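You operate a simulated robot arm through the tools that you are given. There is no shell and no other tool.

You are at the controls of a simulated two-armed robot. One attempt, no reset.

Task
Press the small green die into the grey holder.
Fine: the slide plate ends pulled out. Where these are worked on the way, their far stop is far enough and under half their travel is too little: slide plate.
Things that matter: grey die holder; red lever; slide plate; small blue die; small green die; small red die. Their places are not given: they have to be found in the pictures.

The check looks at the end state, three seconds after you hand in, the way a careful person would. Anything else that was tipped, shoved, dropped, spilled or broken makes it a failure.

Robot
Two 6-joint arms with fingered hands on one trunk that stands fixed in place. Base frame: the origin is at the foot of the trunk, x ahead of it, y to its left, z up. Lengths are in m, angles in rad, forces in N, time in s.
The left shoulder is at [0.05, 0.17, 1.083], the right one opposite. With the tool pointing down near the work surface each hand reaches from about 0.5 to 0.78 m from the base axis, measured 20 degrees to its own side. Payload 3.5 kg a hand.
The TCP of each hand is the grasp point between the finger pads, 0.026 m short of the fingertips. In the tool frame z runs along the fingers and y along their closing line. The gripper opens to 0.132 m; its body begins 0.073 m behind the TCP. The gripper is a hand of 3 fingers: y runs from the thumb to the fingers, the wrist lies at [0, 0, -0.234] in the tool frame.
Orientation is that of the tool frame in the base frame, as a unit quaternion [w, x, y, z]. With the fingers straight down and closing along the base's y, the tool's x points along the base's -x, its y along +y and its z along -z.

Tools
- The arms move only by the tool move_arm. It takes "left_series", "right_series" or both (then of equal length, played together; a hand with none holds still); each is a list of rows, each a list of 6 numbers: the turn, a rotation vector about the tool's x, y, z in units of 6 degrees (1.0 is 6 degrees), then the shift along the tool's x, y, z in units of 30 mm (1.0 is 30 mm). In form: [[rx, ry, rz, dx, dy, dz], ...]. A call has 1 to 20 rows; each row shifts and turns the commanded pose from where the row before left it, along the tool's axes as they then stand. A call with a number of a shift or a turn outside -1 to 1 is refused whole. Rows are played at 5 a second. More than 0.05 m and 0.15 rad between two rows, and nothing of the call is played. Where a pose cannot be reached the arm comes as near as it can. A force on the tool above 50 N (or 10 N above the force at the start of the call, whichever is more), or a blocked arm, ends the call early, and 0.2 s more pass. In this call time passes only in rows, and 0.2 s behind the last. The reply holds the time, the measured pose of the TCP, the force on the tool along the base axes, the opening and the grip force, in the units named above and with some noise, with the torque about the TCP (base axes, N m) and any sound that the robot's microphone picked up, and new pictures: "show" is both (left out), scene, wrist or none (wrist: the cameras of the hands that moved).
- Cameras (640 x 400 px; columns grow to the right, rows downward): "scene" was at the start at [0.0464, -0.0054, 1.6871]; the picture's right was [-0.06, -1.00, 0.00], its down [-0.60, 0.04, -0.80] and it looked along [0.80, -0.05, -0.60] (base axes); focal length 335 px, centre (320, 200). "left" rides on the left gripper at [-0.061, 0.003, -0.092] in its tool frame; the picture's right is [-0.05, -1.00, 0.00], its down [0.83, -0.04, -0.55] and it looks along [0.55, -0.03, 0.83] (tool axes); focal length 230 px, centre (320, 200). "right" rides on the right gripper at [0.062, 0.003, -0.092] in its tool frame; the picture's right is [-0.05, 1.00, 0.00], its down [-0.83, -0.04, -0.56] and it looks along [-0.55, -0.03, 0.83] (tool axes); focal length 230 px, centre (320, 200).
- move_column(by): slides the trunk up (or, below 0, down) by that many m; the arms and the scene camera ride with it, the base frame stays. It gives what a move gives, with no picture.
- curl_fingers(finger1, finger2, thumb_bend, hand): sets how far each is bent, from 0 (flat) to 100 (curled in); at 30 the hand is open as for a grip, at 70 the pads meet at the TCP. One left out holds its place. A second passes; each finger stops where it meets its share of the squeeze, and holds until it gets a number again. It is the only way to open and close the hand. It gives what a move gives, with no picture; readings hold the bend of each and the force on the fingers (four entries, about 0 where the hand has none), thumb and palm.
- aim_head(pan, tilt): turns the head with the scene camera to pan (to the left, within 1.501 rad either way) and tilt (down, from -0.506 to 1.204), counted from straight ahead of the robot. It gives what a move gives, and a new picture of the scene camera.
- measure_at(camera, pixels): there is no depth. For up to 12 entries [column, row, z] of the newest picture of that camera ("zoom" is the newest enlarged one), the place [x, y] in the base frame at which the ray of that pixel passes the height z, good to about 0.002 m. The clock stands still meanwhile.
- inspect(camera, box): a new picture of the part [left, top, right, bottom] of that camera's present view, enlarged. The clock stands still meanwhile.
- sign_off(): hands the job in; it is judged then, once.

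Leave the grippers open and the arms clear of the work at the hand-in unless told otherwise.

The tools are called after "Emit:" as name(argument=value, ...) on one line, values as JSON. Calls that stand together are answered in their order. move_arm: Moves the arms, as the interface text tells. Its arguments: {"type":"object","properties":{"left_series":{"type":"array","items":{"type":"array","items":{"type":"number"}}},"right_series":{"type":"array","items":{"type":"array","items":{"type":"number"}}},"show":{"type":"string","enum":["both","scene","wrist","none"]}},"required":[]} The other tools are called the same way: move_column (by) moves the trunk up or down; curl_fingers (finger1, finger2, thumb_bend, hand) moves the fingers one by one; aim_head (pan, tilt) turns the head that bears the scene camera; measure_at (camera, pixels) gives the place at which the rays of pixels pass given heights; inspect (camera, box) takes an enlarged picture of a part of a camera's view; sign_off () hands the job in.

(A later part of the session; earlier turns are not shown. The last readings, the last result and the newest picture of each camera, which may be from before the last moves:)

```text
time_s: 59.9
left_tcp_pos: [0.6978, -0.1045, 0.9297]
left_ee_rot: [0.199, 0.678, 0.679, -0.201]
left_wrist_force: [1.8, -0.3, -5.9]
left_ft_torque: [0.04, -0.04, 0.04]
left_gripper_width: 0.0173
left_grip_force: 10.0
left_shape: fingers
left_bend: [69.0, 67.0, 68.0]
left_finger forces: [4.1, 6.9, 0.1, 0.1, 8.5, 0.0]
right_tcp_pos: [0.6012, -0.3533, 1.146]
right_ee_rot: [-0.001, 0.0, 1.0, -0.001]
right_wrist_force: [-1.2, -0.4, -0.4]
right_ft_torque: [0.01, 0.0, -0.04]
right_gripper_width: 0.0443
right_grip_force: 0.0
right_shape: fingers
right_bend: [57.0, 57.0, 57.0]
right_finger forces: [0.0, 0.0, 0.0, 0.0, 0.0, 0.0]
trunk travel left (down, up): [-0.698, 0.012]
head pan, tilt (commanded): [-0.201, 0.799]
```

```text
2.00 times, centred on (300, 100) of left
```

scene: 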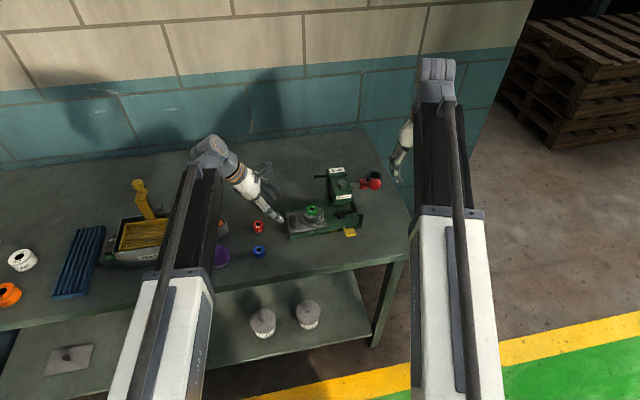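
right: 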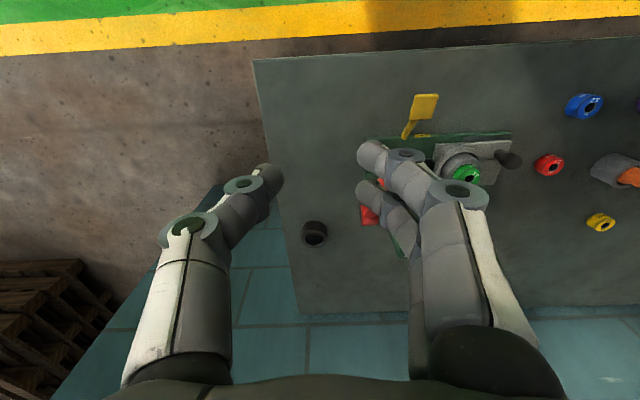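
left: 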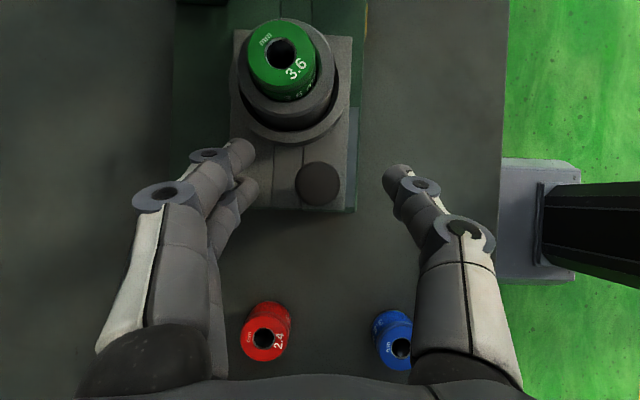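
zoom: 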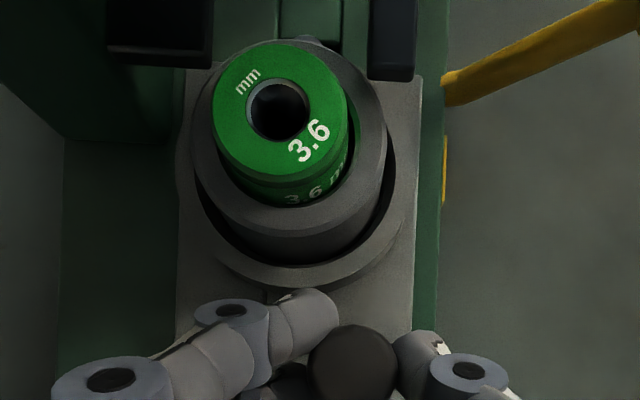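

Now it's clear: the black part is a fork, with one arm on each side of the path and the die passing between. The holder rim should run beneath it. Continue 15 mm gently.

Emit:
move_arm(left_series=[[0, 0, 0, -0.14, 0, 0.091], [0, 0, 0, -0.14, 0, 0.091], [0, 0, 0, -0.14, 0, 0.091]], show="none")

Emit:
inspect(camera="scene", box=[290, 180, 370, 240])

Emit:
inspect(camera="left", box=[160, 0, 440, 200])

```text
time_s: 60.7
left_tcp_pos: [0.6995, -0.1199, 0.9295]
left_ee_rot: [0.2, 0.678, 0.679, -0.201]
left_wrist_force: [1.2, -0.4, -4.5]
left_ft_torque: [0.07, 0.01, 0.0]
left_gripper_width: 0.0172
left_grip_force: 9.3
left_shape: fingers
left_bend: [69.0, 67.0, 68.0]
left_finger forces: [4.2, 6.5, 0.1, 0.1, 9.1, 0.0]
right_tcp_pos: [0.6023, -0.3535, 1.1477]
right_ee_rot: [0.001, 0.0, 1.0, -0.001]
right_wrist_force: [0.5, 0.3, 0.1]
right_ft_torque: [0.02, -0.02, 0.0]
right_gripper_width: 0.0441
right_grip_force: 0.1
right_shape: fingers
right_bend: [57.0, 57.0, 57.0]
right_finger forces: [0.1, 0.1, 0.0, 0.0, 0.0, 0.0]
trunk travel left (down, up): [-0.698, 0.012]
head pan, tilt (commanded): [-0.201, 0.799]
```

```text
6.67 times, centred on (330, 210) of scene
```

zoom: 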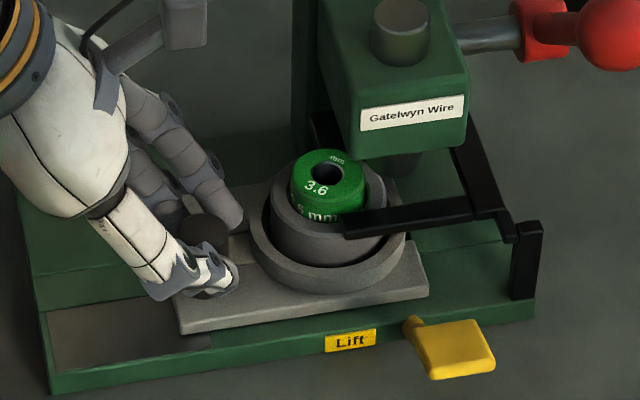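

```text
2.00 times, centred on (300, 100) of left
```

zoom: 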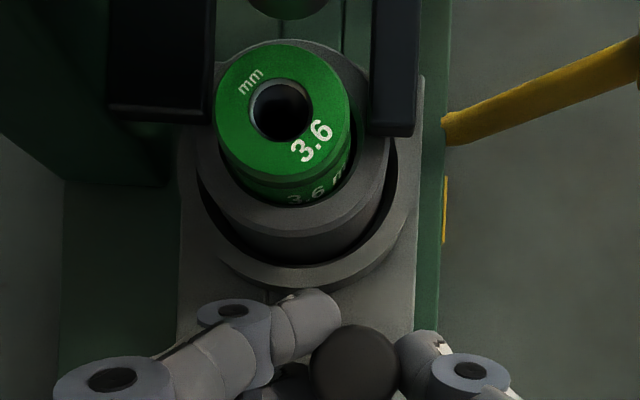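

The rim passes under the fork with no extra force, and the die goes between the arms. Continue another 15 mm.

Emit:
move_arm(left_series=[[0, 0, 0, -0.14, 0, 0.091], [0, 0, 0, -0.14, 0, 0.091], [0, 0, 0, -0.14, 0, 0.091]], show="none")

Emit:
inspect(camera="scene", box=[290, 180, 370, 240])

Emit:
inspect(camera="left", box=[160, 0, 440, 200])

```text
time_s: 61.5
left_tcp_pos: [0.6989, -0.1338, 0.9302]
left_ee_rot: [0.2, 0.677, 0.679, -0.201]
left_wrist_force: [-2.2, 0.0, -4.4]
left_ft_torque: [0.08, 0.03, -0.03]
left_gripper_width: 0.0168
left_grip_force: 10.4
left_shape: fingers
left_bend: [69.0, 67.0, 68.0]
left_finger forces: [3.9, 6.0, 0.1, 0.0, 10.0, 0.1]
right_tcp_pos: [0.6019, -0.3529, 1.1476]
right_ee_rot: [0.001, 0.001, 1.0, 0.0]
right_wrist_force: [-0.6, -0.3, 0.1]
right_ft_torque: [0.0, 0.0, 0.02]
right_gripper_width: 0.0442
right_grip_force: 0.0
right_shape: fingers
right_bend: [57.0, 57.0, 57.0]
right_finger forces: [0.0, 0.0, 0.0, 0.0, 0.1, 0.1]
trunk travel left (down, up): [-0.698, 0.012]
head pan, tilt (commanded): [-0.201, 0.799]
```

```text
6.67 times, centred on (330, 210) of scene
```

zoom: 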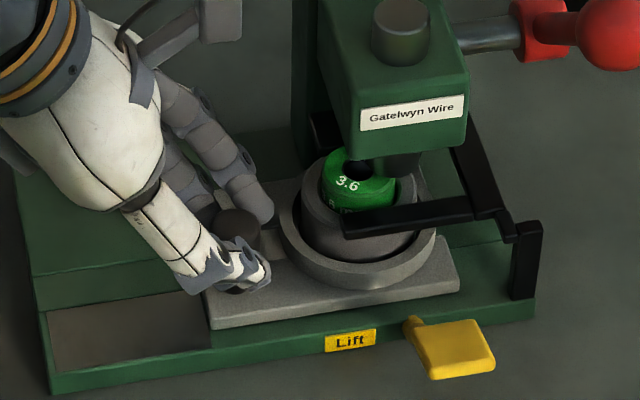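

```text
2.00 times, centred on (300, 100) of left
```

zoom: 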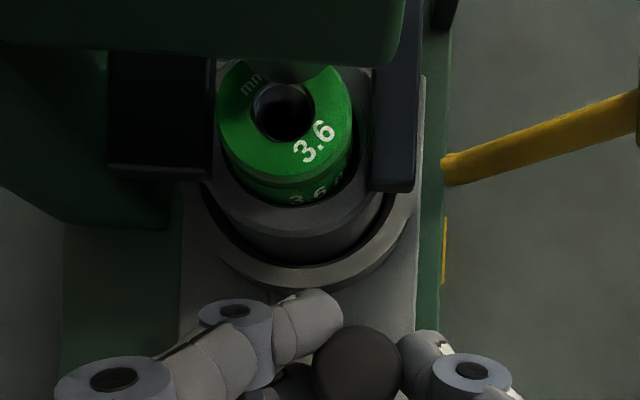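

74 mm so far, die beginning to pass under the ram without contact. I'll continue in 5 mm steps until the far stop.

Emit:
move_arm(left_series=[[0, 0, 0, -0.14, 0, 0.091], [0, 0, 0, -0.14, 0, 0.091]], show="none")

Emit:
inspect(camera="scene", box=[290, 180, 370, 240])

```text
time_s: 62.1
left_tcp_pos: [0.6993, -0.145, 0.9299]
left_ee_rot: [0.2, 0.677, 0.679, -0.201]
left_wrist_force: [1.8, 0.0, -9.5]
left_ft_torque: [0.1, 0.02, 0.03]
left_gripper_width: 0.0171
left_grip_force: 9.8
left_shape: fingers
left_bend: [69.0, 67.0, 68.0]
left_finger forces: [4.7, 6.9, 0.0, 0.1, 8.6, 0.1]
right_tcp_pos: [0.6013, -0.3533, 1.1463]
right_ee_rot: [0.0, 0.001, 1.0, 0.0]
right_wrist_force: [-0.1, 0.5, -0.8]
right_ft_torque: [0.03, 0.0, -0.02]
right_gripper_width: 0.0443
right_grip_force: 0.0
right_shape: fingers
right_bend: [57.0, 57.0, 57.0]
right_finger forces: [0.0, 0.0, 0.1, 0.0, 0.0, 0.1]
trunk travel left (down, up): [-0.698, 0.012]
head pan, tilt (commanded): [-0.201, 0.799]
```

```text
6.67 times, centred on (330, 210) of scene
```

zoom: 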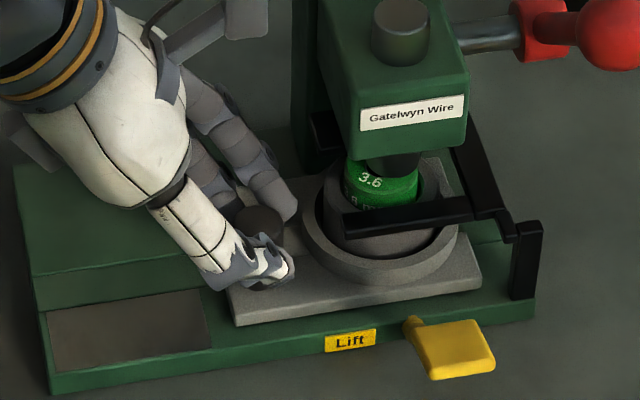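

The ram's column (401) is still ~19 px right of the die's (382), about 8 mm. Continue in small steps, watching for the stop.

Emit:
move_arm(left_series=[[0, 0, 0, -0.112, 0, 0.073], [0, 0, 0, -0.112, 0, 0.073]], show="none")

Emit:
inspect(camera="scene", box=[290, 180, 370, 240])

```text
time_s: 62.7
left_tcp_pos: [0.6989, -0.1508, 0.9302]
left_ee_rot: [0.202, 0.677, 0.679, -0.2]
left_wrist_force: [4.2, 9.3, -4.4]
left_ft_torque: [0.32, -0.09, 0.04]
left_gripper_width: 0.0162
left_grip_force: 10.6
left_shape: fingers
left_bend: [69.0, 67.0, 68.0]
left_finger forces: [3.5, 9.4, 0.0, 0.0, 7.1, 0.1]
right_tcp_pos: [0.6031, -0.3528, 1.1483]
right_ee_rot: [0.0, 0.0, 1.0, 0.001]
right_wrist_force: [0.0, -0.5, 0.4]
right_ft_torque: [0.0, 0.02, 0.02]
right_gripper_width: 0.044
right_grip_force: 0.0
right_shape: fingers
right_bend: [57.0, 57.0, 57.0]
right_finger forces: [0.0, 0.0, 0.0, 0.0, 0.0, 0.0]
trunk travel left (down, up): [-0.698, 0.012]
head pan, tilt (commanded): [-0.201, 0.799]
```

```text
6.67 times, centred on (330, 210) of scene
```

zoom: 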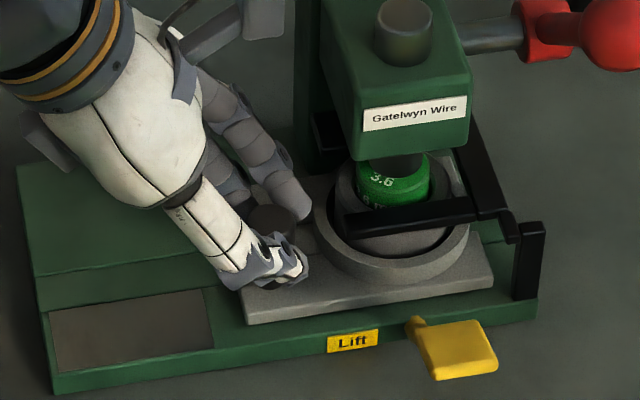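

The plate met its far stop (9 N along y), and the machine appears to have crept by about 1.5 mm, so it stands loose on the bench. I must push no harder. I'll relieve the push by 2 mm at once and look again.

Emit:
move_arm(left_series=[[0, 0, 0, 0.056, 0, -0.036]], show="none")

Emit:
inspect(camera="scene", box=[290, 180, 370, 240])

Emit:
inspect(camera="scene", box=[325, 185, 369, 229])

```text
time_s: 63.1
left_tcp_pos: [0.6975, -0.1499, 0.9301]
left_ee_rot: [0.2, 0.677, 0.679, -0.2]
left_wrist_force: [6.6, 6.9, -6.1]
left_ft_torque: [0.21, -0.14, 0.1]
left_gripper_width: 0.0162
left_grip_force: 11.1
left_shape: fingers
left_bend: [69.0, 67.0, 68.0]
left_finger forces: [4.8, 9.8, 0.0, 0.0, 6.7, 0.1]
right_tcp_pos: [0.6019, -0.3524, 1.1479]
right_ee_rot: [-0.001, 0.0, 1.0, 0.0]
right_wrist_force: [-0.2, -0.3, 0.1]
right_ft_torque: [-0.01, -0.01, 0.02]
right_gripper_width: 0.0439
right_grip_force: 0.0
right_shape: fingers
right_bend: [57.0, 57.0, 57.0]
right_finger forces: [0.0, 0.0, 0.1, 0.0, 0.0, 0.0]
trunk travel left (down, up): [-0.698, 0.012]
head pan, tilt (commanded): [-0.201, 0.799]
```

```text
6.67 times, centred on (330, 210) of scene
```

zoom: 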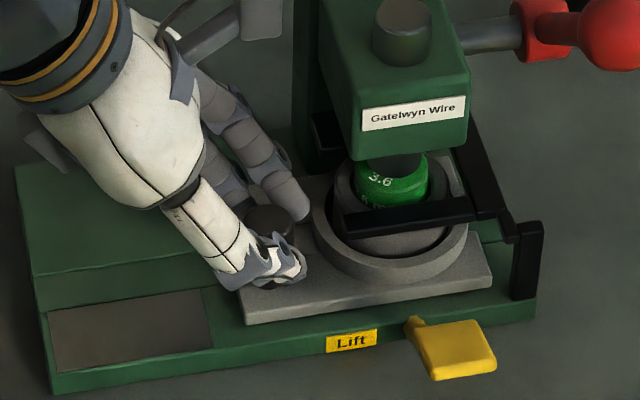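

```text
9.09 times, centred on (347, 207) of scene
```

zoom: 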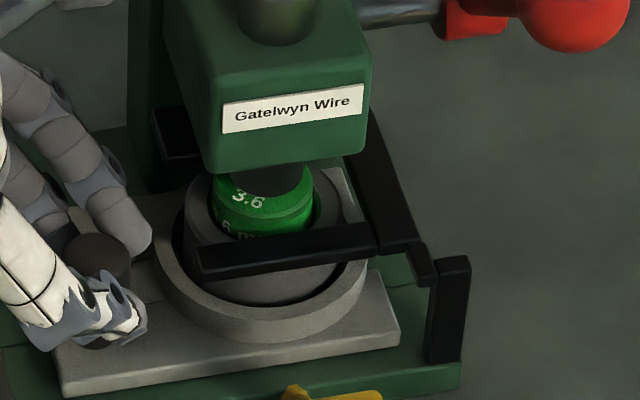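

The plate is at its far stop with the die under the ram; the machine is practically back in place (<1 mm). Now the lever: I'll centre the right hand on the ball's y (−0.297), staying high and behind it, to see the ball between the fingers.

Emit:
move_arm(right_series=[[0, 0, 0, 0.1, 0.61, 0], [0, 0, 0, 0.1, 0.61, 0], [0, 0, 0, 0.1, 0.61, 0]], show="both")

Emit:
inspect(camera="right", box=[230, 100, 430, 300])

Emit:
inspect(camera="scene", box=[335, 155, 405, 225])

```text
time_s: 63.9
left_tcp_pos: [0.6979, -0.1504, 0.9301]
left_ee_rot: [0.2, 0.678, 0.678, -0.202]
left_wrist_force: [6.3, 6.0, -4.9]
left_ft_torque: [0.22, -0.11, 0.1]
left_gripper_width: 0.0158
left_grip_force: 11.1
left_shape: fingers
left_bend: [69.0, 67.0, 68.0]
left_finger forces: [4.8, 10.1, 0.0, 0.0, 6.5, 0.1]
right_tcp_pos: [0.5931, -0.2985, 1.1476]
right_ee_rot: [-0.001, 0.0, 1.0, 0.001]
right_wrist_force: [0.3, -0.2, 0.0]
right_ft_torque: [0.02, 0.0, -0.05]
right_gripper_width: 0.0438
right_grip_force: 0.1
right_shape: fingers
right_bend: [57.0, 57.0, 57.0]
right_finger forces: [0.0, 0.0, 0.1, 0.0, 0.1, 0.0]
trunk travel left (down, up): [-0.698, 0.012]
head pan, tilt (commanded): [-0.201, 0.799]
```

scene: 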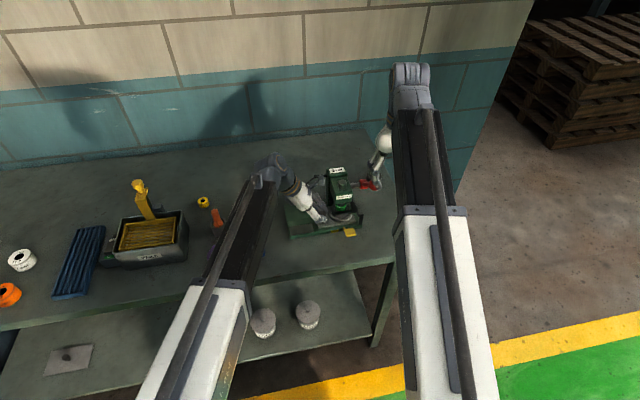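
right: 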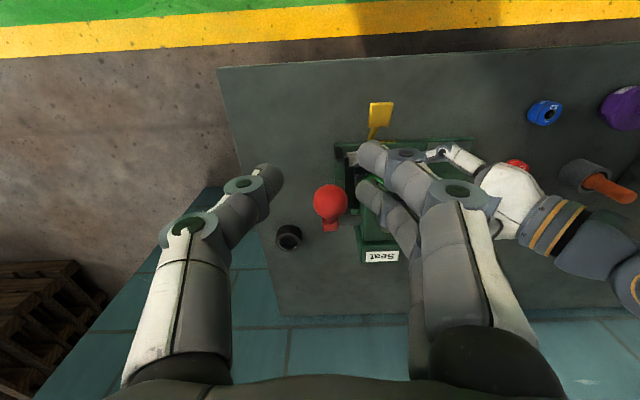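

```text
2.00 times, centred on (330, 200) of right
```

zoom: 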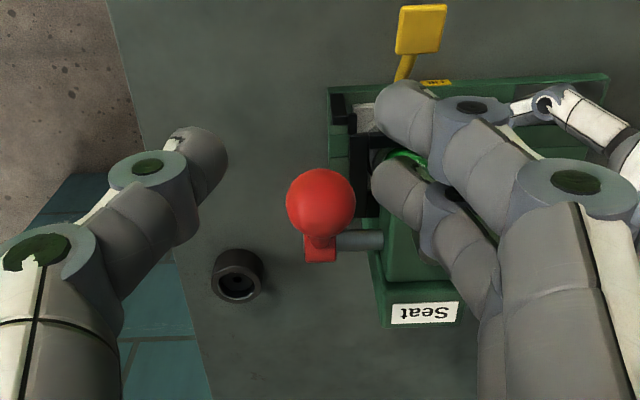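

```text
5.71 times, centred on (370, 190) of scene
```

zoom: 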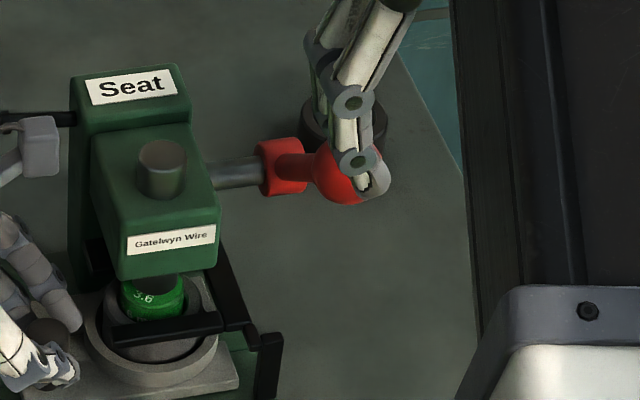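

Ball centre ≈ (0.652,-0.291,1.057), hub ≈ (0.738,-0.291,0.985), arm about 112 mm. I'll close the right hand into a blunt bundle and place its tips just above the ball.

Emit:
curl_fingers(hand="right", finger1=72, finger2=72, thumb_bend=72)

Emit:
move_arm(right_series=[[0, 0, 0, -0.475, 0.054, 0], [0, 0, 0, -0.475, 0.054, 0], [0, 0, 0, -0.475, 0.054, 0.4], [0, 0, 0, -0.475, 0.055, 0.45]], show="both")

Emit:
inspect(camera="scene", box=[335, 155, 405, 225])

```text
time_s: 64.9
left_tcp_pos: [0.6976, -0.1509, 0.9316]
left_ee_rot: [0.2, 0.678, 0.679, -0.2]
left_wrist_force: [5.7, 5.3, -4.2]
left_ft_torque: [0.19, -0.11, 0.09]
left_gripper_width: 0.016
left_grip_force: 11.0
left_shape: fingers
left_bend: [69.0, 67.0, 68.0]
left_finger forces: [5.1, 10.1, 0.0, 0.1, 6.5, 0.1]
right_tcp_pos: [0.5943, -0.2983, 1.148]
right_ee_rot: [-0.001, 0.0, 1.0, 0.0]
right_wrist_force: [-0.3, -0.3, 0.0]
right_ft_torque: [0.01, 0.02, 0.01]
right_gripper_width: 0.0017
right_grip_force: 0.0
right_shape: fingers
right_bend: [72.0, 72.0, 72.0]
right_finger forces: [0.1, 0.1, 0.1, 0.0, 0.1, 0.0]
trunk travel left (down, up): [-0.698, 0.012]
head pan, tilt (commanded): [-0.201, 0.799]
```

```text
time_s: 65.9
left_tcp_pos: [0.6979, -0.1491, 0.9304]
left_ee_rot: [0.2, 0.678, 0.678, -0.201]
left_wrist_force: [6.7, 5.6, -5.2]
left_ft_torque: [0.21, -0.14, 0.1]
left_gripper_width: 0.0161
left_grip_force: 10.6
left_shape: fingers
left_bend: [69.0, 67.0, 68.0]
left_finger forces: [4.9, 10.2, 0.0, 0.0, 6.5, 0.0]
right_tcp_pos: [0.6524, -0.2911, 1.1209]
right_ee_rot: [-0.001, 0.0, 1.0, 0.0]
right_wrist_force: [0.8, -1.1, 1.0]
right_ft_torque: [0.0, 0.0, 0.0]
right_gripper_width: 0.0015
right_grip_force: 0.0
right_shape: fingers
right_bend: [72.0, 72.0, 72.0]
right_finger forces: [0.0, 0.0, 0.1, 0.0, 0.0, 0.0]
trunk travel left (down, up): [-0.698, 0.012]
head pan, tilt (commanded): [-0.201, 0.799]
```

scene: 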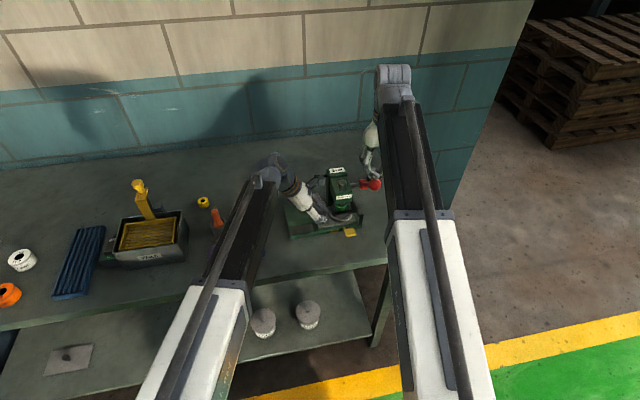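
right: 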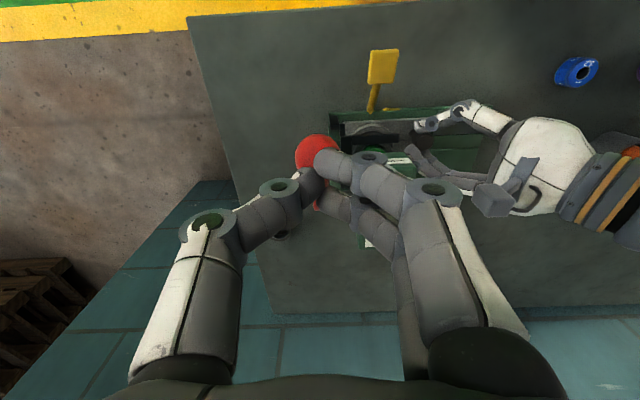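

```text
5.71 times, centred on (370, 190) of scene
```

zoom: 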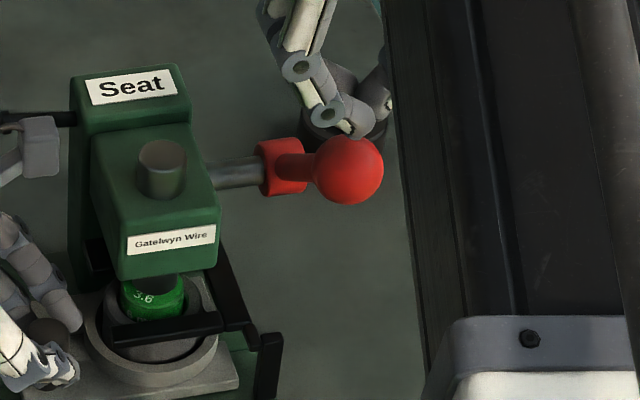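

The tips are right above the ball (ball at right-camera (317,152)). I'll lower 15 mm to contact and read the force.

Emit:
move_arm(right_series=[[0, 0, 0, 0, -0.03, 0.2], [0, 0, 0, 0, -0.03, 0.2], [0, 0, 0, 0, 0, 0.15]], show="none")

Emit:
inspect(camera="scene", box=[335, 155, 405, 225])

```text
time_s: 66.7
left_tcp_pos: [0.6983, -0.1513, 0.9309]
left_ee_rot: [0.2, 0.677, 0.679, -0.201]
left_wrist_force: [6.1, 4.9, -4.6]
left_ft_torque: [0.2, -0.14, 0.07]
left_gripper_width: 0.0159
left_grip_force: 11.1
left_shape: fingers
left_bend: [69.0, 67.0, 68.0]
left_finger forces: [4.8, 10.0, 0.0, 0.0, 6.5, 0.0]
right_tcp_pos: [0.6501, -0.2918, 1.1039]
right_ee_rot: [-0.001, 0.0, 1.0, 0.001]
right_wrist_force: [0.3, 0.7, -1.0]
right_ft_torque: [0.01, 0.01, 0.0]
right_gripper_width: 0.0016
right_grip_force: 0.0
right_shape: fingers
right_bend: [72.0, 72.0, 72.0]
right_finger forces: [0.1, 0.1, 0.1, 0.0, 0.0, 0.0]
trunk travel left (down, up): [-0.698, 0.012]
head pan, tilt (commanded): [-0.201, 0.799]
```

```text
5.71 times, centred on (370, 190) of scene
```

zoom: 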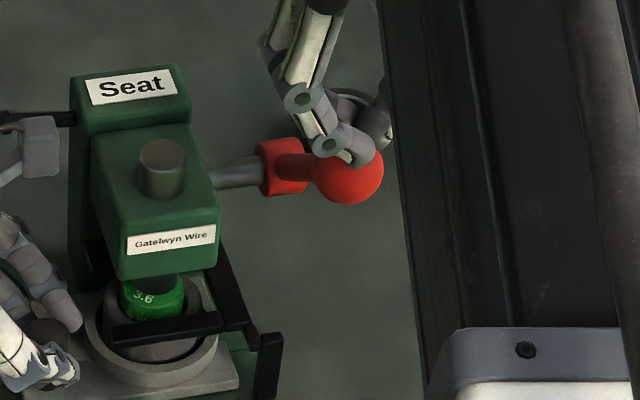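

No contact force yet; tips look to be just on the ball's crown. Lower another 8 mm in small steps.

Emit:
move_arm(right_series=[[0, 0, 0, 0, 0, 0.13], [0, 0, 0, 0, 0, 0.13]], show="none")

Emit:
inspect(camera="scene", box=[335, 155, 405, 225])

```text
time_s: 67.3
left_tcp_pos: [0.6965, -0.1508, 0.9302]
left_ee_rot: [0.2, 0.678, 0.679, -0.2]
left_wrist_force: [6.6, 4.9, -4.8]
left_ft_torque: [0.15, -0.13, 0.09]
left_gripper_width: 0.0161
left_grip_force: 10.9
left_shape: fingers
left_bend: [69.0, 67.0, 68.0]
left_finger forces: [5.0, 10.1, 0.0, 0.0, 6.5, 0.0]
right_tcp_pos: [0.6512, -0.2935, 1.0953]
right_ee_rot: [0.0, 0.0, 1.0, 0.0]
right_wrist_force: [0.1, -0.8, 1.8]
right_ft_torque: [0.01, 0.03, 0.01]
right_gripper_width: 0.0013
right_grip_force: 0.7
right_shape: fingers
right_bend: [72.0, 72.0, 72.0]
right_finger forces: [0.0, 1.5, 0.0, 0.1, 0.0, 0.0]
trunk travel left (down, up): [-0.698, 0.012]
head pan, tilt (commanded): [-0.201, 0.799]
```

```text
5.71 times, centred on (370, 190) of scene
```

zoom: 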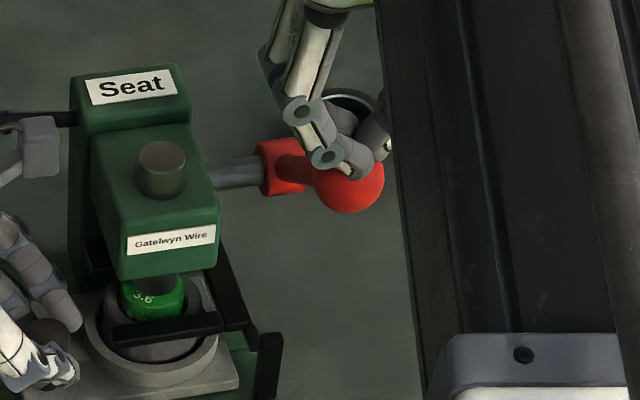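

The lever yields easily (2 N) and the ball has begun to move. I'll follow its arc: down and toward the robot, in small steps.

Emit:
move_arm(right_series=[[0, 0, 0, 0.16, 0, 0.16], [0, 0, 0, 0.16, 0, 0.16], [0, 0, 0, 0.16, 0, 0.16]], show="none")

Emit:
inspect(camera="scene", box=[335, 155, 405, 225])

```text
time_s: 68.1
left_tcp_pos: [0.6982, -0.1505, 0.9293]
left_ee_rot: [0.2, 0.678, 0.678, -0.201]
left_wrist_force: [6.8, 4.9, -4.7]
left_ft_torque: [0.16, -0.15, 0.11]
left_gripper_width: 0.0162
left_grip_force: 10.9
left_shape: fingers
left_bend: [69.0, 67.0, 68.0]
left_finger forces: [5.0, 9.9, 0.1, 0.0, 6.6, 0.0]
right_tcp_pos: [0.6351, -0.2928, 1.0803]
right_ee_rot: [-0.001, 0.0, 1.0, 0.0]
right_wrist_force: [0.1, -0.2, 1.5]
right_ft_torque: [-0.01, 0.0, -0.01]
right_gripper_width: 0.0011
right_grip_force: 0.7
right_shape: fingers
right_bend: [72.0, 72.0, 72.0]
right_finger forces: [0.0, 1.5, 0.1, 0.0, 0.0, 0.1]
trunk travel left (down, up): [-0.698, 0.012]
head pan, tilt (commanded): [-0.201, 0.799]
```

```text
5.71 times, centred on (370, 190) of scene
```

zoom: 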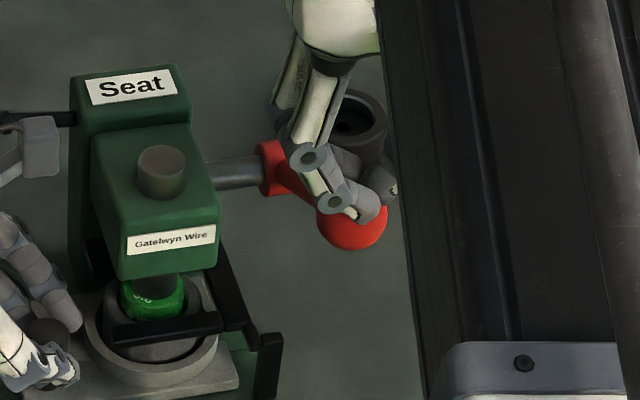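

The ball moves down smoothly (force 1.5 N) and the ram is descending onto the die. Next arc portion.

Emit:
move_arm(right_series=[[0, 0, 0, 0.08, 0, 0.2], [0, 0, 0, 0.08, 0, 0.2], [0, 0, 0, 0.06, 0, 0.2]], show="none")

Emit:
inspect(camera="scene", box=[335, 155, 405, 225])

```text
time_s: 68.9
left_tcp_pos: [0.6964, -0.1492, 0.9306]
left_ee_rot: [0.2, 0.678, 0.678, -0.201]
left_wrist_force: [6.8, 3.8, -6.1]
left_ft_torque: [0.15, -0.12, 0.13]
left_gripper_width: 0.016
left_grip_force: 10.8
left_shape: fingers
left_bend: [69.0, 67.0, 68.0]
left_finger forces: [5.3, 10.0, 0.0, 0.0, 6.4, 0.0]
right_tcp_pos: [0.6293, -0.2929, 1.0619]
right_ee_rot: [0.0, 0.0, 1.0, -0.001]
right_wrist_force: [-1.2, 0.8, 4.9]
right_ft_torque: [0.01, 0.03, 0.01]
right_gripper_width: 0.0012
right_grip_force: 2.5
right_shape: fingers
right_bend: [72.0, 73.0, 72.0]
right_finger forces: [0.0, 5.4, 0.0, 0.0, 0.0, 0.0]
trunk travel left (down, up): [-0.698, 0.012]
head pan, tilt (commanded): [-0.201, 0.799]
```

```text
5.71 times, centred on (370, 190) of scene
```

zoom: 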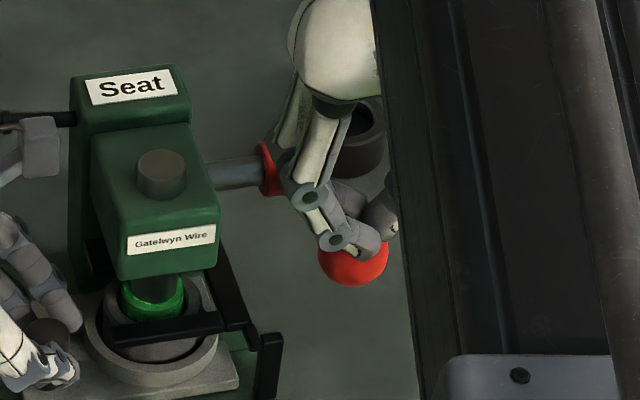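

The ram is on the die now (5 N at the ball). Machine label still at (171,239), unmoved. Continue with small steps.

Emit:
move_arm(right_series=[[0, 0, 0, 0.05, 0, 0.2], [0, 0, 0, 0.04, 0, 0.2]], show="none")

Emit:
inspect(camera="scene", box=[335, 155, 405, 225])

```text
time_s: 69.5
left_tcp_pos: [0.697, -0.1498, 0.9292]
left_ee_rot: [0.2, 0.678, 0.678, -0.2]
left_wrist_force: [7.4, 4.3, -5.8]
left_ft_torque: [0.21, -0.13, 0.12]
left_gripper_width: 0.0161
left_grip_force: 10.9
left_shape: fingers
left_bend: [69.0, 67.0, 68.0]
left_finger forces: [5.1, 9.9, 0.0, 0.1, 6.5, 0.1]
right_tcp_pos: [0.626, -0.2949, 1.0525]
right_ee_rot: [0.0, 0.001, 1.0, 0.0]
right_wrist_force: [-1.8, 0.5, 3.6]
right_ft_torque: [0.02, 0.01, 0.0]
right_gripper_width: 0.0014
right_grip_force: 2.4
right_shape: fingers
right_bend: [72.0, 73.0, 72.0]
right_finger forces: [0.1, 5.6, 0.0, 0.1, 0.0, 0.0]
trunk travel left (down, up): [-0.698, 0.012]
head pan, tilt (commanded): [-0.201, 0.799]
```

```text
5.71 times, centred on (370, 190) of scene
```

zoom: 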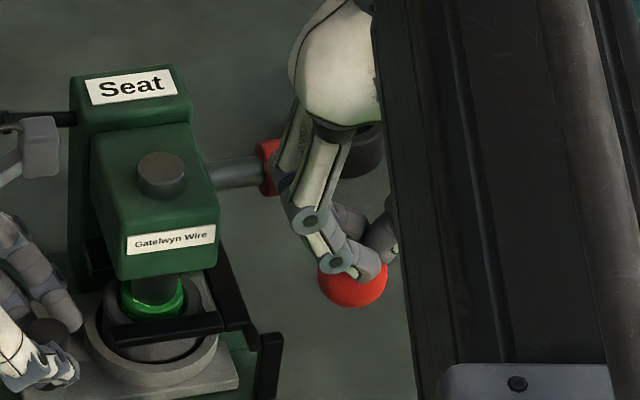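

Die is being pushed in (its rim is lower). Force still about 4–6 N. Continue.

Emit:
move_arm(right_series=[[0, 0, 0, 0.02, 0, 0.2], [0, 0, 0, 0.0, 0, 0.2], [0, 0, 0, 0.0, 0, 0.2]], show="none")

Emit:
inspect(camera="scene", box=[335, 155, 405, 225])

```text
time_s: 70.3
left_tcp_pos: [0.6971, -0.1511, 0.9305]
left_ee_rot: [0.199, 0.678, 0.678, -0.201]
left_wrist_force: [6.6, 4.9, -5.0]
left_ft_torque: [0.16, -0.12, 0.09]
left_gripper_width: 0.016
left_grip_force: 10.5
left_shape: fingers
left_bend: [69.0, 67.0, 68.0]
left_finger forces: [4.9, 10.0, 0.0, 0.1, 6.5, 0.1]
right_tcp_pos: [0.6248, -0.294, 1.0339]
right_ee_rot: [0.0, 0.002, 1.0, 0.0]
right_wrist_force: [-0.9, -2.0, 3.5]
right_ft_torque: [-0.07, 0.0, -0.02]
right_gripper_width: 0.0013
right_grip_force: 3.5
right_shape: fingers
right_bend: [72.0, 73.0, 71.0]
right_finger forces: [0.0, 3.7, 0.0, 0.1, 3.0, 0.0]
trunk travel left (down, up): [-0.698, 0.012]
head pan, tilt (commanded): [-0.201, 0.799]
```

```text
5.71 times, centred on (370, 190) of scene
```

zoom: 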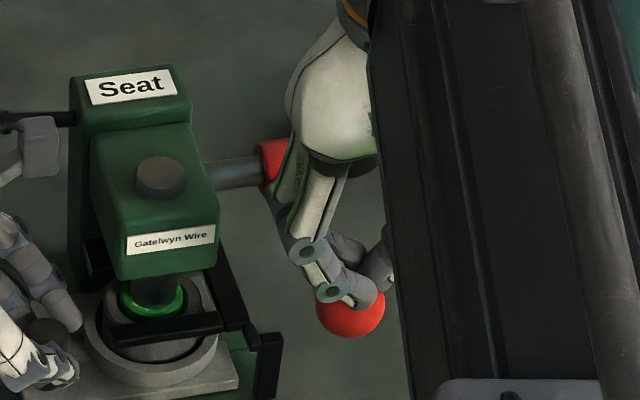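

The die is nearly flush. Lever is about horizontal, force still ~4 N. Continue down along the arc.

Emit:
move_arm(right_series=[[0, 0, 0, -0.02, 0, 0.2], [0, 0, 0, -0.02, 0, 0.2], [0, 0, 0, -0.04, 0, 0.2]], show="none")

Emit:
inspect(camera="scene", box=[335, 155, 405, 225])

```text
time_s: 71.1
left_tcp_pos: [0.698, -0.1509, 0.9308]
left_ee_rot: [0.2, 0.677, 0.679, -0.201]
left_wrist_force: [7.0, 4.2, -5.5]
left_ft_torque: [0.19, -0.1, 0.1]
left_gripper_width: 0.0162
left_grip_force: 10.6
left_shape: fingers
left_bend: [69.0, 67.0, 68.0]
left_finger forces: [5.1, 10.4, 0.1, 0.0, 6.2, 0.0]
right_tcp_pos: [0.6277, -0.2941, 1.0168]
right_ee_rot: [0.0, 0.0, 1.0, 0.0]
right_wrist_force: [-3.8, -1.1, 4.1]
right_ft_torque: [-0.07, 0.05, 0.0]
right_gripper_width: 0.0006
right_grip_force: 3.5
right_shape: fingers
right_bend: [73.0, 72.0, 71.0]
right_finger forces: [3.6, 0.0, 0.1, 0.0, 3.2, 0.0]
trunk travel left (down, up): [-0.698, 0.012]
head pan, tilt (commanded): [-0.201, 0.799]
```

```text
5.71 times, centred on (370, 190) of scene
```

zoom: 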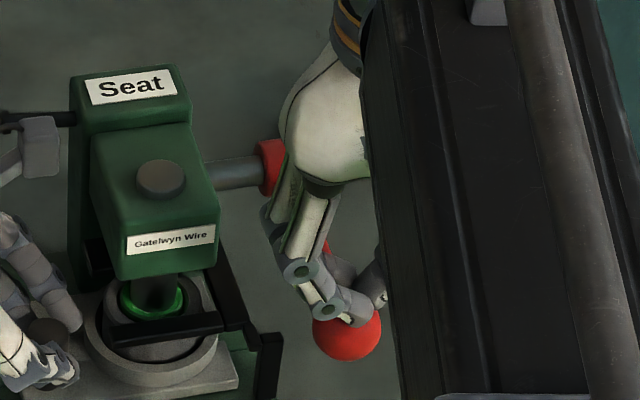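

The green ring now sits inside the bore. Still only ~4 N; continue until the lever's stop.

Emit:
move_arm(right_series=[[0, 0, 0, -0.05, 0, 0.2], [0, 0, 0, -0.06, 0, 0.2], [0, 0, 0, -0.07, 0, 0.2]], show="none")

Emit:
inspect(camera="scene", box=[335, 155, 405, 225])

```text
time_s: 71.9
left_tcp_pos: [0.6969, -0.1506, 0.9298]
left_ee_rot: [0.201, 0.678, 0.678, -0.201]
left_wrist_force: [9.4, 4.1, -8.5]
left_ft_torque: [0.18, -0.16, 0.13]
left_gripper_width: 0.0162
left_grip_force: 10.8
left_shape: fingers
left_bend: [69.0, 67.0, 68.0]
left_finger forces: [5.3, 10.4, 0.1, 0.1, 5.7, 0.1]
right_tcp_pos: [0.6337, -0.2934, 0.9994]
right_ee_rot: [0.001, 0.0, 1.0, -0.001]
right_wrist_force: [-5.5, -3.0, 14.7]
right_ft_torque: [-0.14, 0.15, -0.02]
right_gripper_width: 0.0001
right_grip_force: 8.6
right_shape: fingers
right_bend: [73.0, 72.0, 72.0]
right_finger forces: [8.8, 0.0, 0.1, 0.0, 8.4, 0.1]
trunk travel left (down, up): [-0.698, 0.012]
head pan, tilt (commanded): [-0.201, 0.799]
```

```text
5.71 times, centred on (370, 190) of scene
```

zoom: 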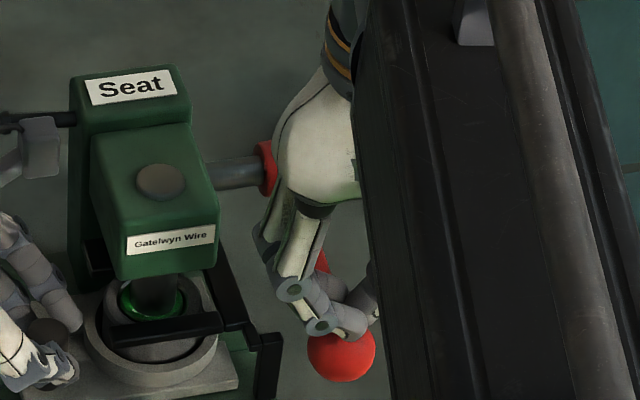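

Resistance now 15 N — the die is seating. The machine label has not moved. I'll continue in 3 mm steps.

Emit:
move_arm(right_series=[[0, 0, 0, -0.04, 0, 0.1], [0, 0, 0, -0.04, 0, 0.1]], show="none")

Emit:
inspect(camera="scene", box=[335, 155, 405, 225])

```text
time_s: 72.5
left_tcp_pos: [0.6958, -0.1506, 0.9317]
left_ee_rot: [0.2, 0.678, 0.679, -0.2]
left_wrist_force: [7.8, 4.9, -10.5]
left_ft_torque: [0.21, -0.08, 0.16]
left_gripper_width: 0.0164
left_grip_force: 10.4
left_shape: fingers
left_bend: [68.0, 66.0, 68.0]
left_finger forces: [5.0, 10.3, 0.0, 0.0, 5.3, 0.0]
right_tcp_pos: [0.6343, -0.2947, 0.994]
right_ee_rot: [0.002, 0.001, 1.0, -0.001]
right_wrist_force: [-0.6, -8.7, 37.6]
right_ft_torque: [-0.43, 0.0, 0.09]
right_gripper_width: 0.0001
right_grip_force: 20.4
right_shape: fingers
right_bend: [75.0, 73.0, 71.0]
right_finger forces: [15.7, 2.1, 0.1, 0.1, 21.9, 0.0]
trunk travel left (down, up): [-0.698, 0.012]
head pan, tilt (commanded): [-0.201, 0.799]
```

```text
5.71 times, centred on (370, 190) of scene
```

zoom: 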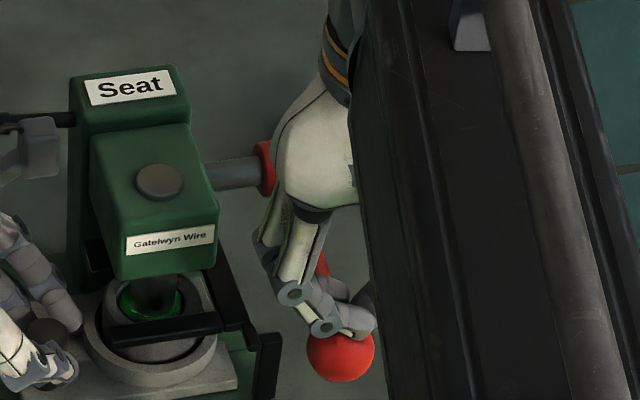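

Force rose to 38 N while the ball no longer moves in the picture, so the lever has met its stop (or the die is fully seated). I'll zoom in on the ram and die to judge.

Emit:
inspect(camera="scene", box=[330, 175, 366, 229])

Emit:
inspect(camera="left", box=[160, 0, 440, 200])

Emit:
inspect(camera="right", box=[200, 50, 520, 300])

```text
7.41 times, centred on (348, 202) of scene
```

zoom: 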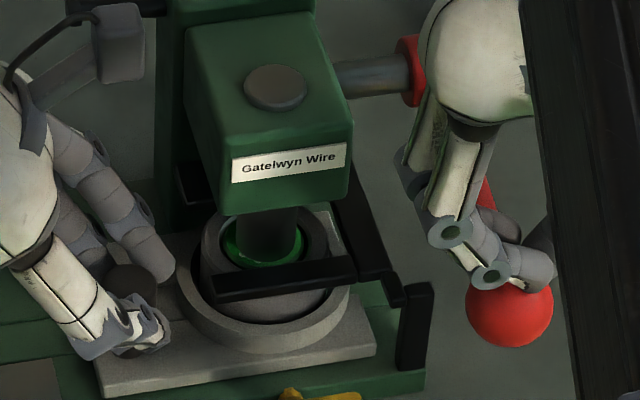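

```text
2.00 times, centred on (300, 100) of left
```

zoom: 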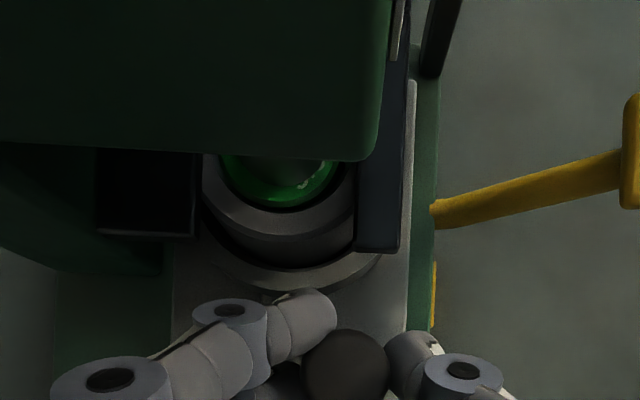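

```text
1.60 times, centred on (360, 175) of right
```

zoom: 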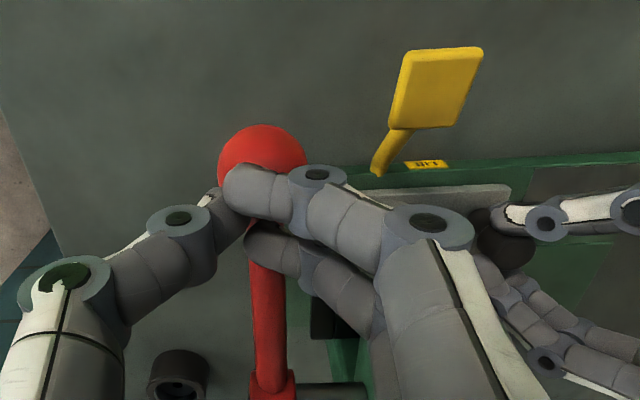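

The die looks about flush inside the bore. The right fingers have slid back onto the lever arm just behind the ball; for proper leverage I'll lift 10 mm, shift 16 mm toward the robot onto the ball itself, and press again.

Emit:
move_arm(right_series=[[0, 0, 0, 0, 0, -0.4], [0, 0, 0, 0.3, 0, 0], [0, 0, 0, 0.25, 0, 0]], show="wrist")

Emit:
inspect(camera="scene", box=[330, 175, 384, 229])

```text
time_s: 73.3
left_tcp_pos: [0.6969, -0.1495, 0.9297]
left_ee_rot: [0.201, 0.677, 0.678, -0.202]
left_wrist_force: [4.1, 4.0, -2.7]
left_ft_torque: [0.15, -0.07, 0.12]
left_gripper_width: 0.0158
left_grip_force: 10.3
left_shape: fingers
left_bend: [69.0, 67.0, 68.0]
left_finger forces: [4.9, 9.1, 0.1, 0.1, 8.0, 0.1]
right_tcp_pos: [0.6189, -0.2917, 1.0031]
right_ee_rot: [-0.001, 0.0, 1.0, 0.0]
right_wrist_force: [0.6, -0.1, 2.6]
right_ft_torque: [0.05, -0.05, -0.02]
right_gripper_width: 0.0012
right_grip_force: 1.8
right_shape: fingers
right_bend: [72.0, 73.0, 71.0]
right_finger forces: [0.0, 3.0, 0.0, 0.0, 0.1, 0.0]
trunk travel left (down, up): [-0.698, 0.012]
head pan, tilt (commanded): [-0.201, 0.799]
```

right: 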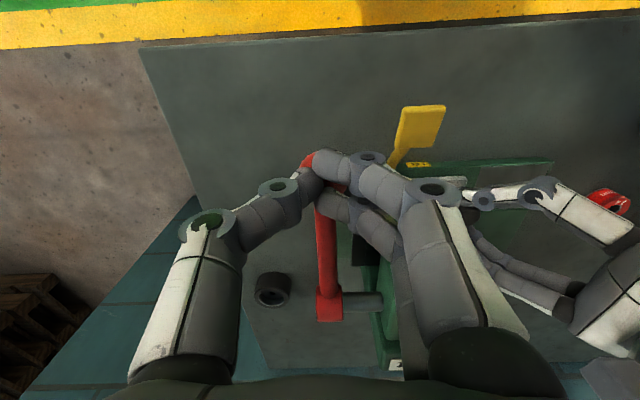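

```text
7.41 times, centred on (357, 202) of scene
```

zoom: 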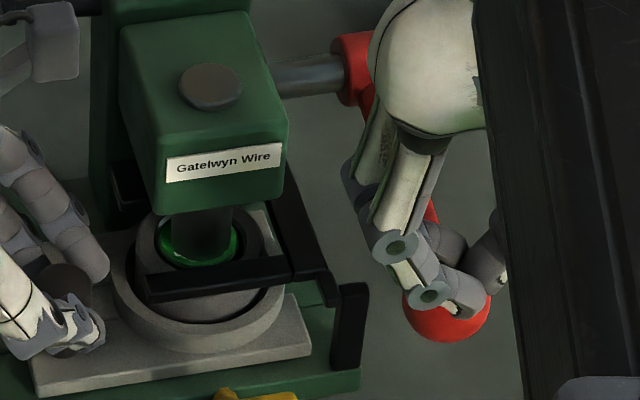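

The lever follows the hand up slightly with ~3 N (a return spring). Now the tips are on the ball; I'll press down again in steps.

Emit:
move_arm(right_series=[[0, 0, 0, 0, 0, 0.15], [0, 0, 0, -0.02, 0, 0.15], [0, 0, 0, -0.02, 0, 0.15]], show="none")

Emit:
inspect(camera="scene", box=[330, 175, 384, 229])

```text
time_s: 74.1
left_tcp_pos: [0.6963, -0.1503, 0.9309]
left_ee_rot: [0.202, 0.678, 0.678, -0.2]
left_wrist_force: [8.8, 2.1, -10.5]
left_ft_torque: [0.16, -0.15, 0.17]
left_gripper_width: 0.0163
left_grip_force: 10.3
left_shape: fingers
left_bend: [68.0, 66.0, 68.0]
left_finger forces: [5.6, 10.5, 0.1, 0.1, 5.4, 0.1]
right_tcp_pos: [0.6202, -0.2959, 0.9919]
right_ee_rot: [0.003, 0.001, 1.0, -0.002]
right_wrist_force: [-3.4, -7.0, 39.5]
right_ft_torque: [-0.41, -0.21, -0.02]
right_gripper_width: 0.0038
right_grip_force: 22.4
right_shape: fingers
right_bend: [72.0, 76.0, 71.0]
right_finger forces: [0.0, 22.7, 0.0, 0.0, 21.7, 0.0]
trunk travel left (down, up): [-0.698, 0.012]
head pan, tilt (commanded): [-0.201, 0.799]
```

```text
7.41 times, centred on (357, 202) of scene
```

zoom: 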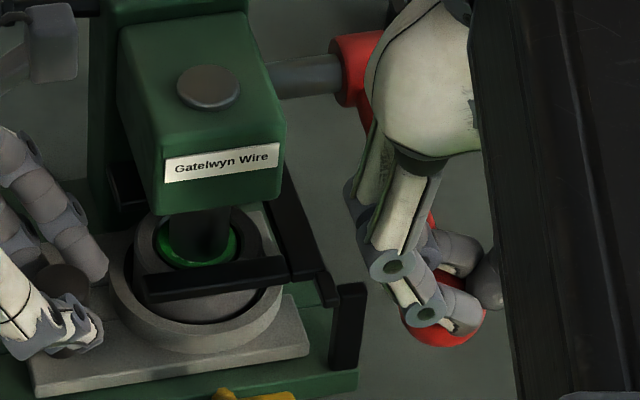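

Hard stop: 40 N with no further travel, die sitting below the rim. Now I'll let the lever come back up, following the arc with the hand.

Emit:
move_arm(right_series=[[0, 0, 0, 0, 0, -0.4], [0, 0, 0, 0, 0, -0.5], [0, 0, 0, 0, 0, -0.5], [0, 0, 0, 0, 0, -0.5]], show="none")

Emit:
inspect(camera="scene", box=[330, 155, 404, 229])

```text
time_s: 75.1
left_tcp_pos: [0.6972, -0.1504, 0.9307]
left_ee_rot: [0.2, 0.677, 0.679, -0.2]
left_wrist_force: [3.8, 3.2, -2.6]
left_ft_torque: [0.15, -0.04, 0.05]
left_gripper_width: 0.0157
left_grip_force: 11.0
left_shape: fingers
left_bend: [69.0, 67.0, 68.0]
left_finger forces: [4.9, 8.9, 0.0, 0.0, 8.3, 0.0]
right_tcp_pos: [0.6195, -0.2922, 1.0471]
right_ee_rot: [0.0, 0.0, 1.0, -0.001]
right_wrist_force: [0.7, 0.5, 1.7]
right_ft_torque: [0.01, -0.03, 0.01]
right_gripper_width: 0.0011
right_grip_force: 0.9
right_shape: fingers
right_bend: [72.0, 72.0, 71.0]
right_finger forces: [0.0, 1.6, 0.0, 0.0, 0.0, 0.1]
trunk travel left (down, up): [-0.698, 0.012]
head pan, tilt (commanded): [-0.201, 0.799]
```

```text
5.41 times, centred on (367, 192) of scene
```

zoom: 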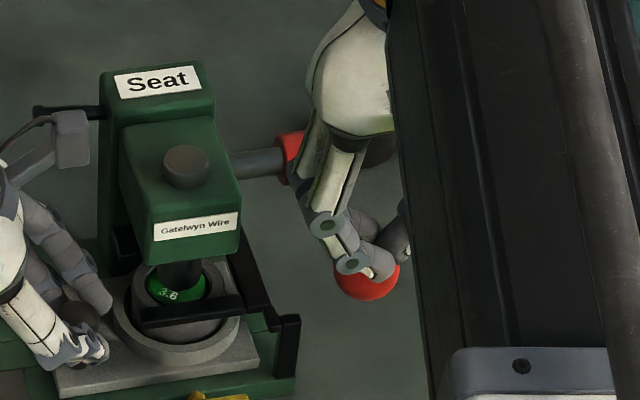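

The lever rises by its own spring, following the hand. I'll keep raising to let it go fully up, then move the right hand clear.

Emit:
move_arm(right_series=[[0, 0, 0, -0.1, 0, -0.5], [0, 0, 0, -0.2, 0, -0.5], [0, 0, 0, -0.2, 0, -0.5], [0, 0, 0, -0.2, 0, -0.6], [0, 0, 0, 0, 0, -0.8], [0, 0, 0, 0, 0, -0.8]], show="none")

Emit:
inspect(camera="scene", box=[330, 155, 404, 229])

Emit:
inspect(camera="scene", box=[325, 190, 365, 230])

```text
time_s: 76.5
left_tcp_pos: [0.6981, -0.1502, 0.93]
left_ee_rot: [0.2, 0.678, 0.679, -0.2]
left_wrist_force: [3.0, 2.7, -1.7]
left_ft_torque: [0.08, -0.02, 0.11]
left_gripper_width: 0.0156
left_grip_force: 10.9
left_shape: fingers
left_bend: [69.0, 67.0, 68.0]
left_finger forces: [4.9, 9.0, 0.1, 0.0, 8.4, 0.0]
right_tcp_pos: [0.6448, -0.2947, 1.1623]
right_ee_rot: [0.0, 0.001, 1.0, 0.0]
right_wrist_force: [-0.6, -0.5, -0.5]
right_ft_torque: [0.02, 0.01, -0.03]
right_gripper_width: 0.0012
right_grip_force: 0.2
right_shape: fingers
right_bend: [72.0, 72.0, 71.0]
right_finger forces: [0.0, 0.1, 0.0, 0.0, 0.1, 0.0]
trunk travel left (down, up): [-0.698, 0.012]
head pan, tilt (commanded): [-0.201, 0.799]
```

```text
5.41 times, centred on (367, 192) of scene
```

zoom: 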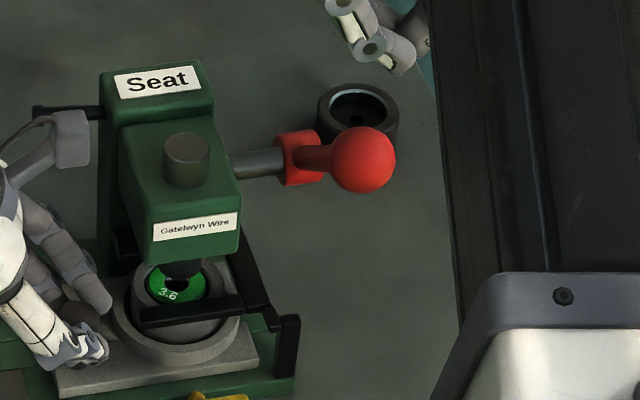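

```text
10.00 times, centred on (345, 210) of scene
```

zoom: 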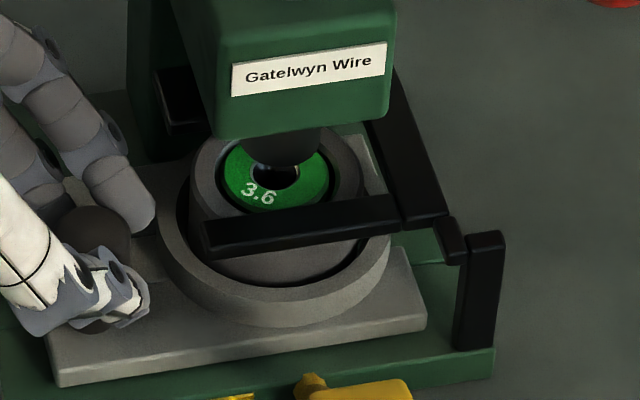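

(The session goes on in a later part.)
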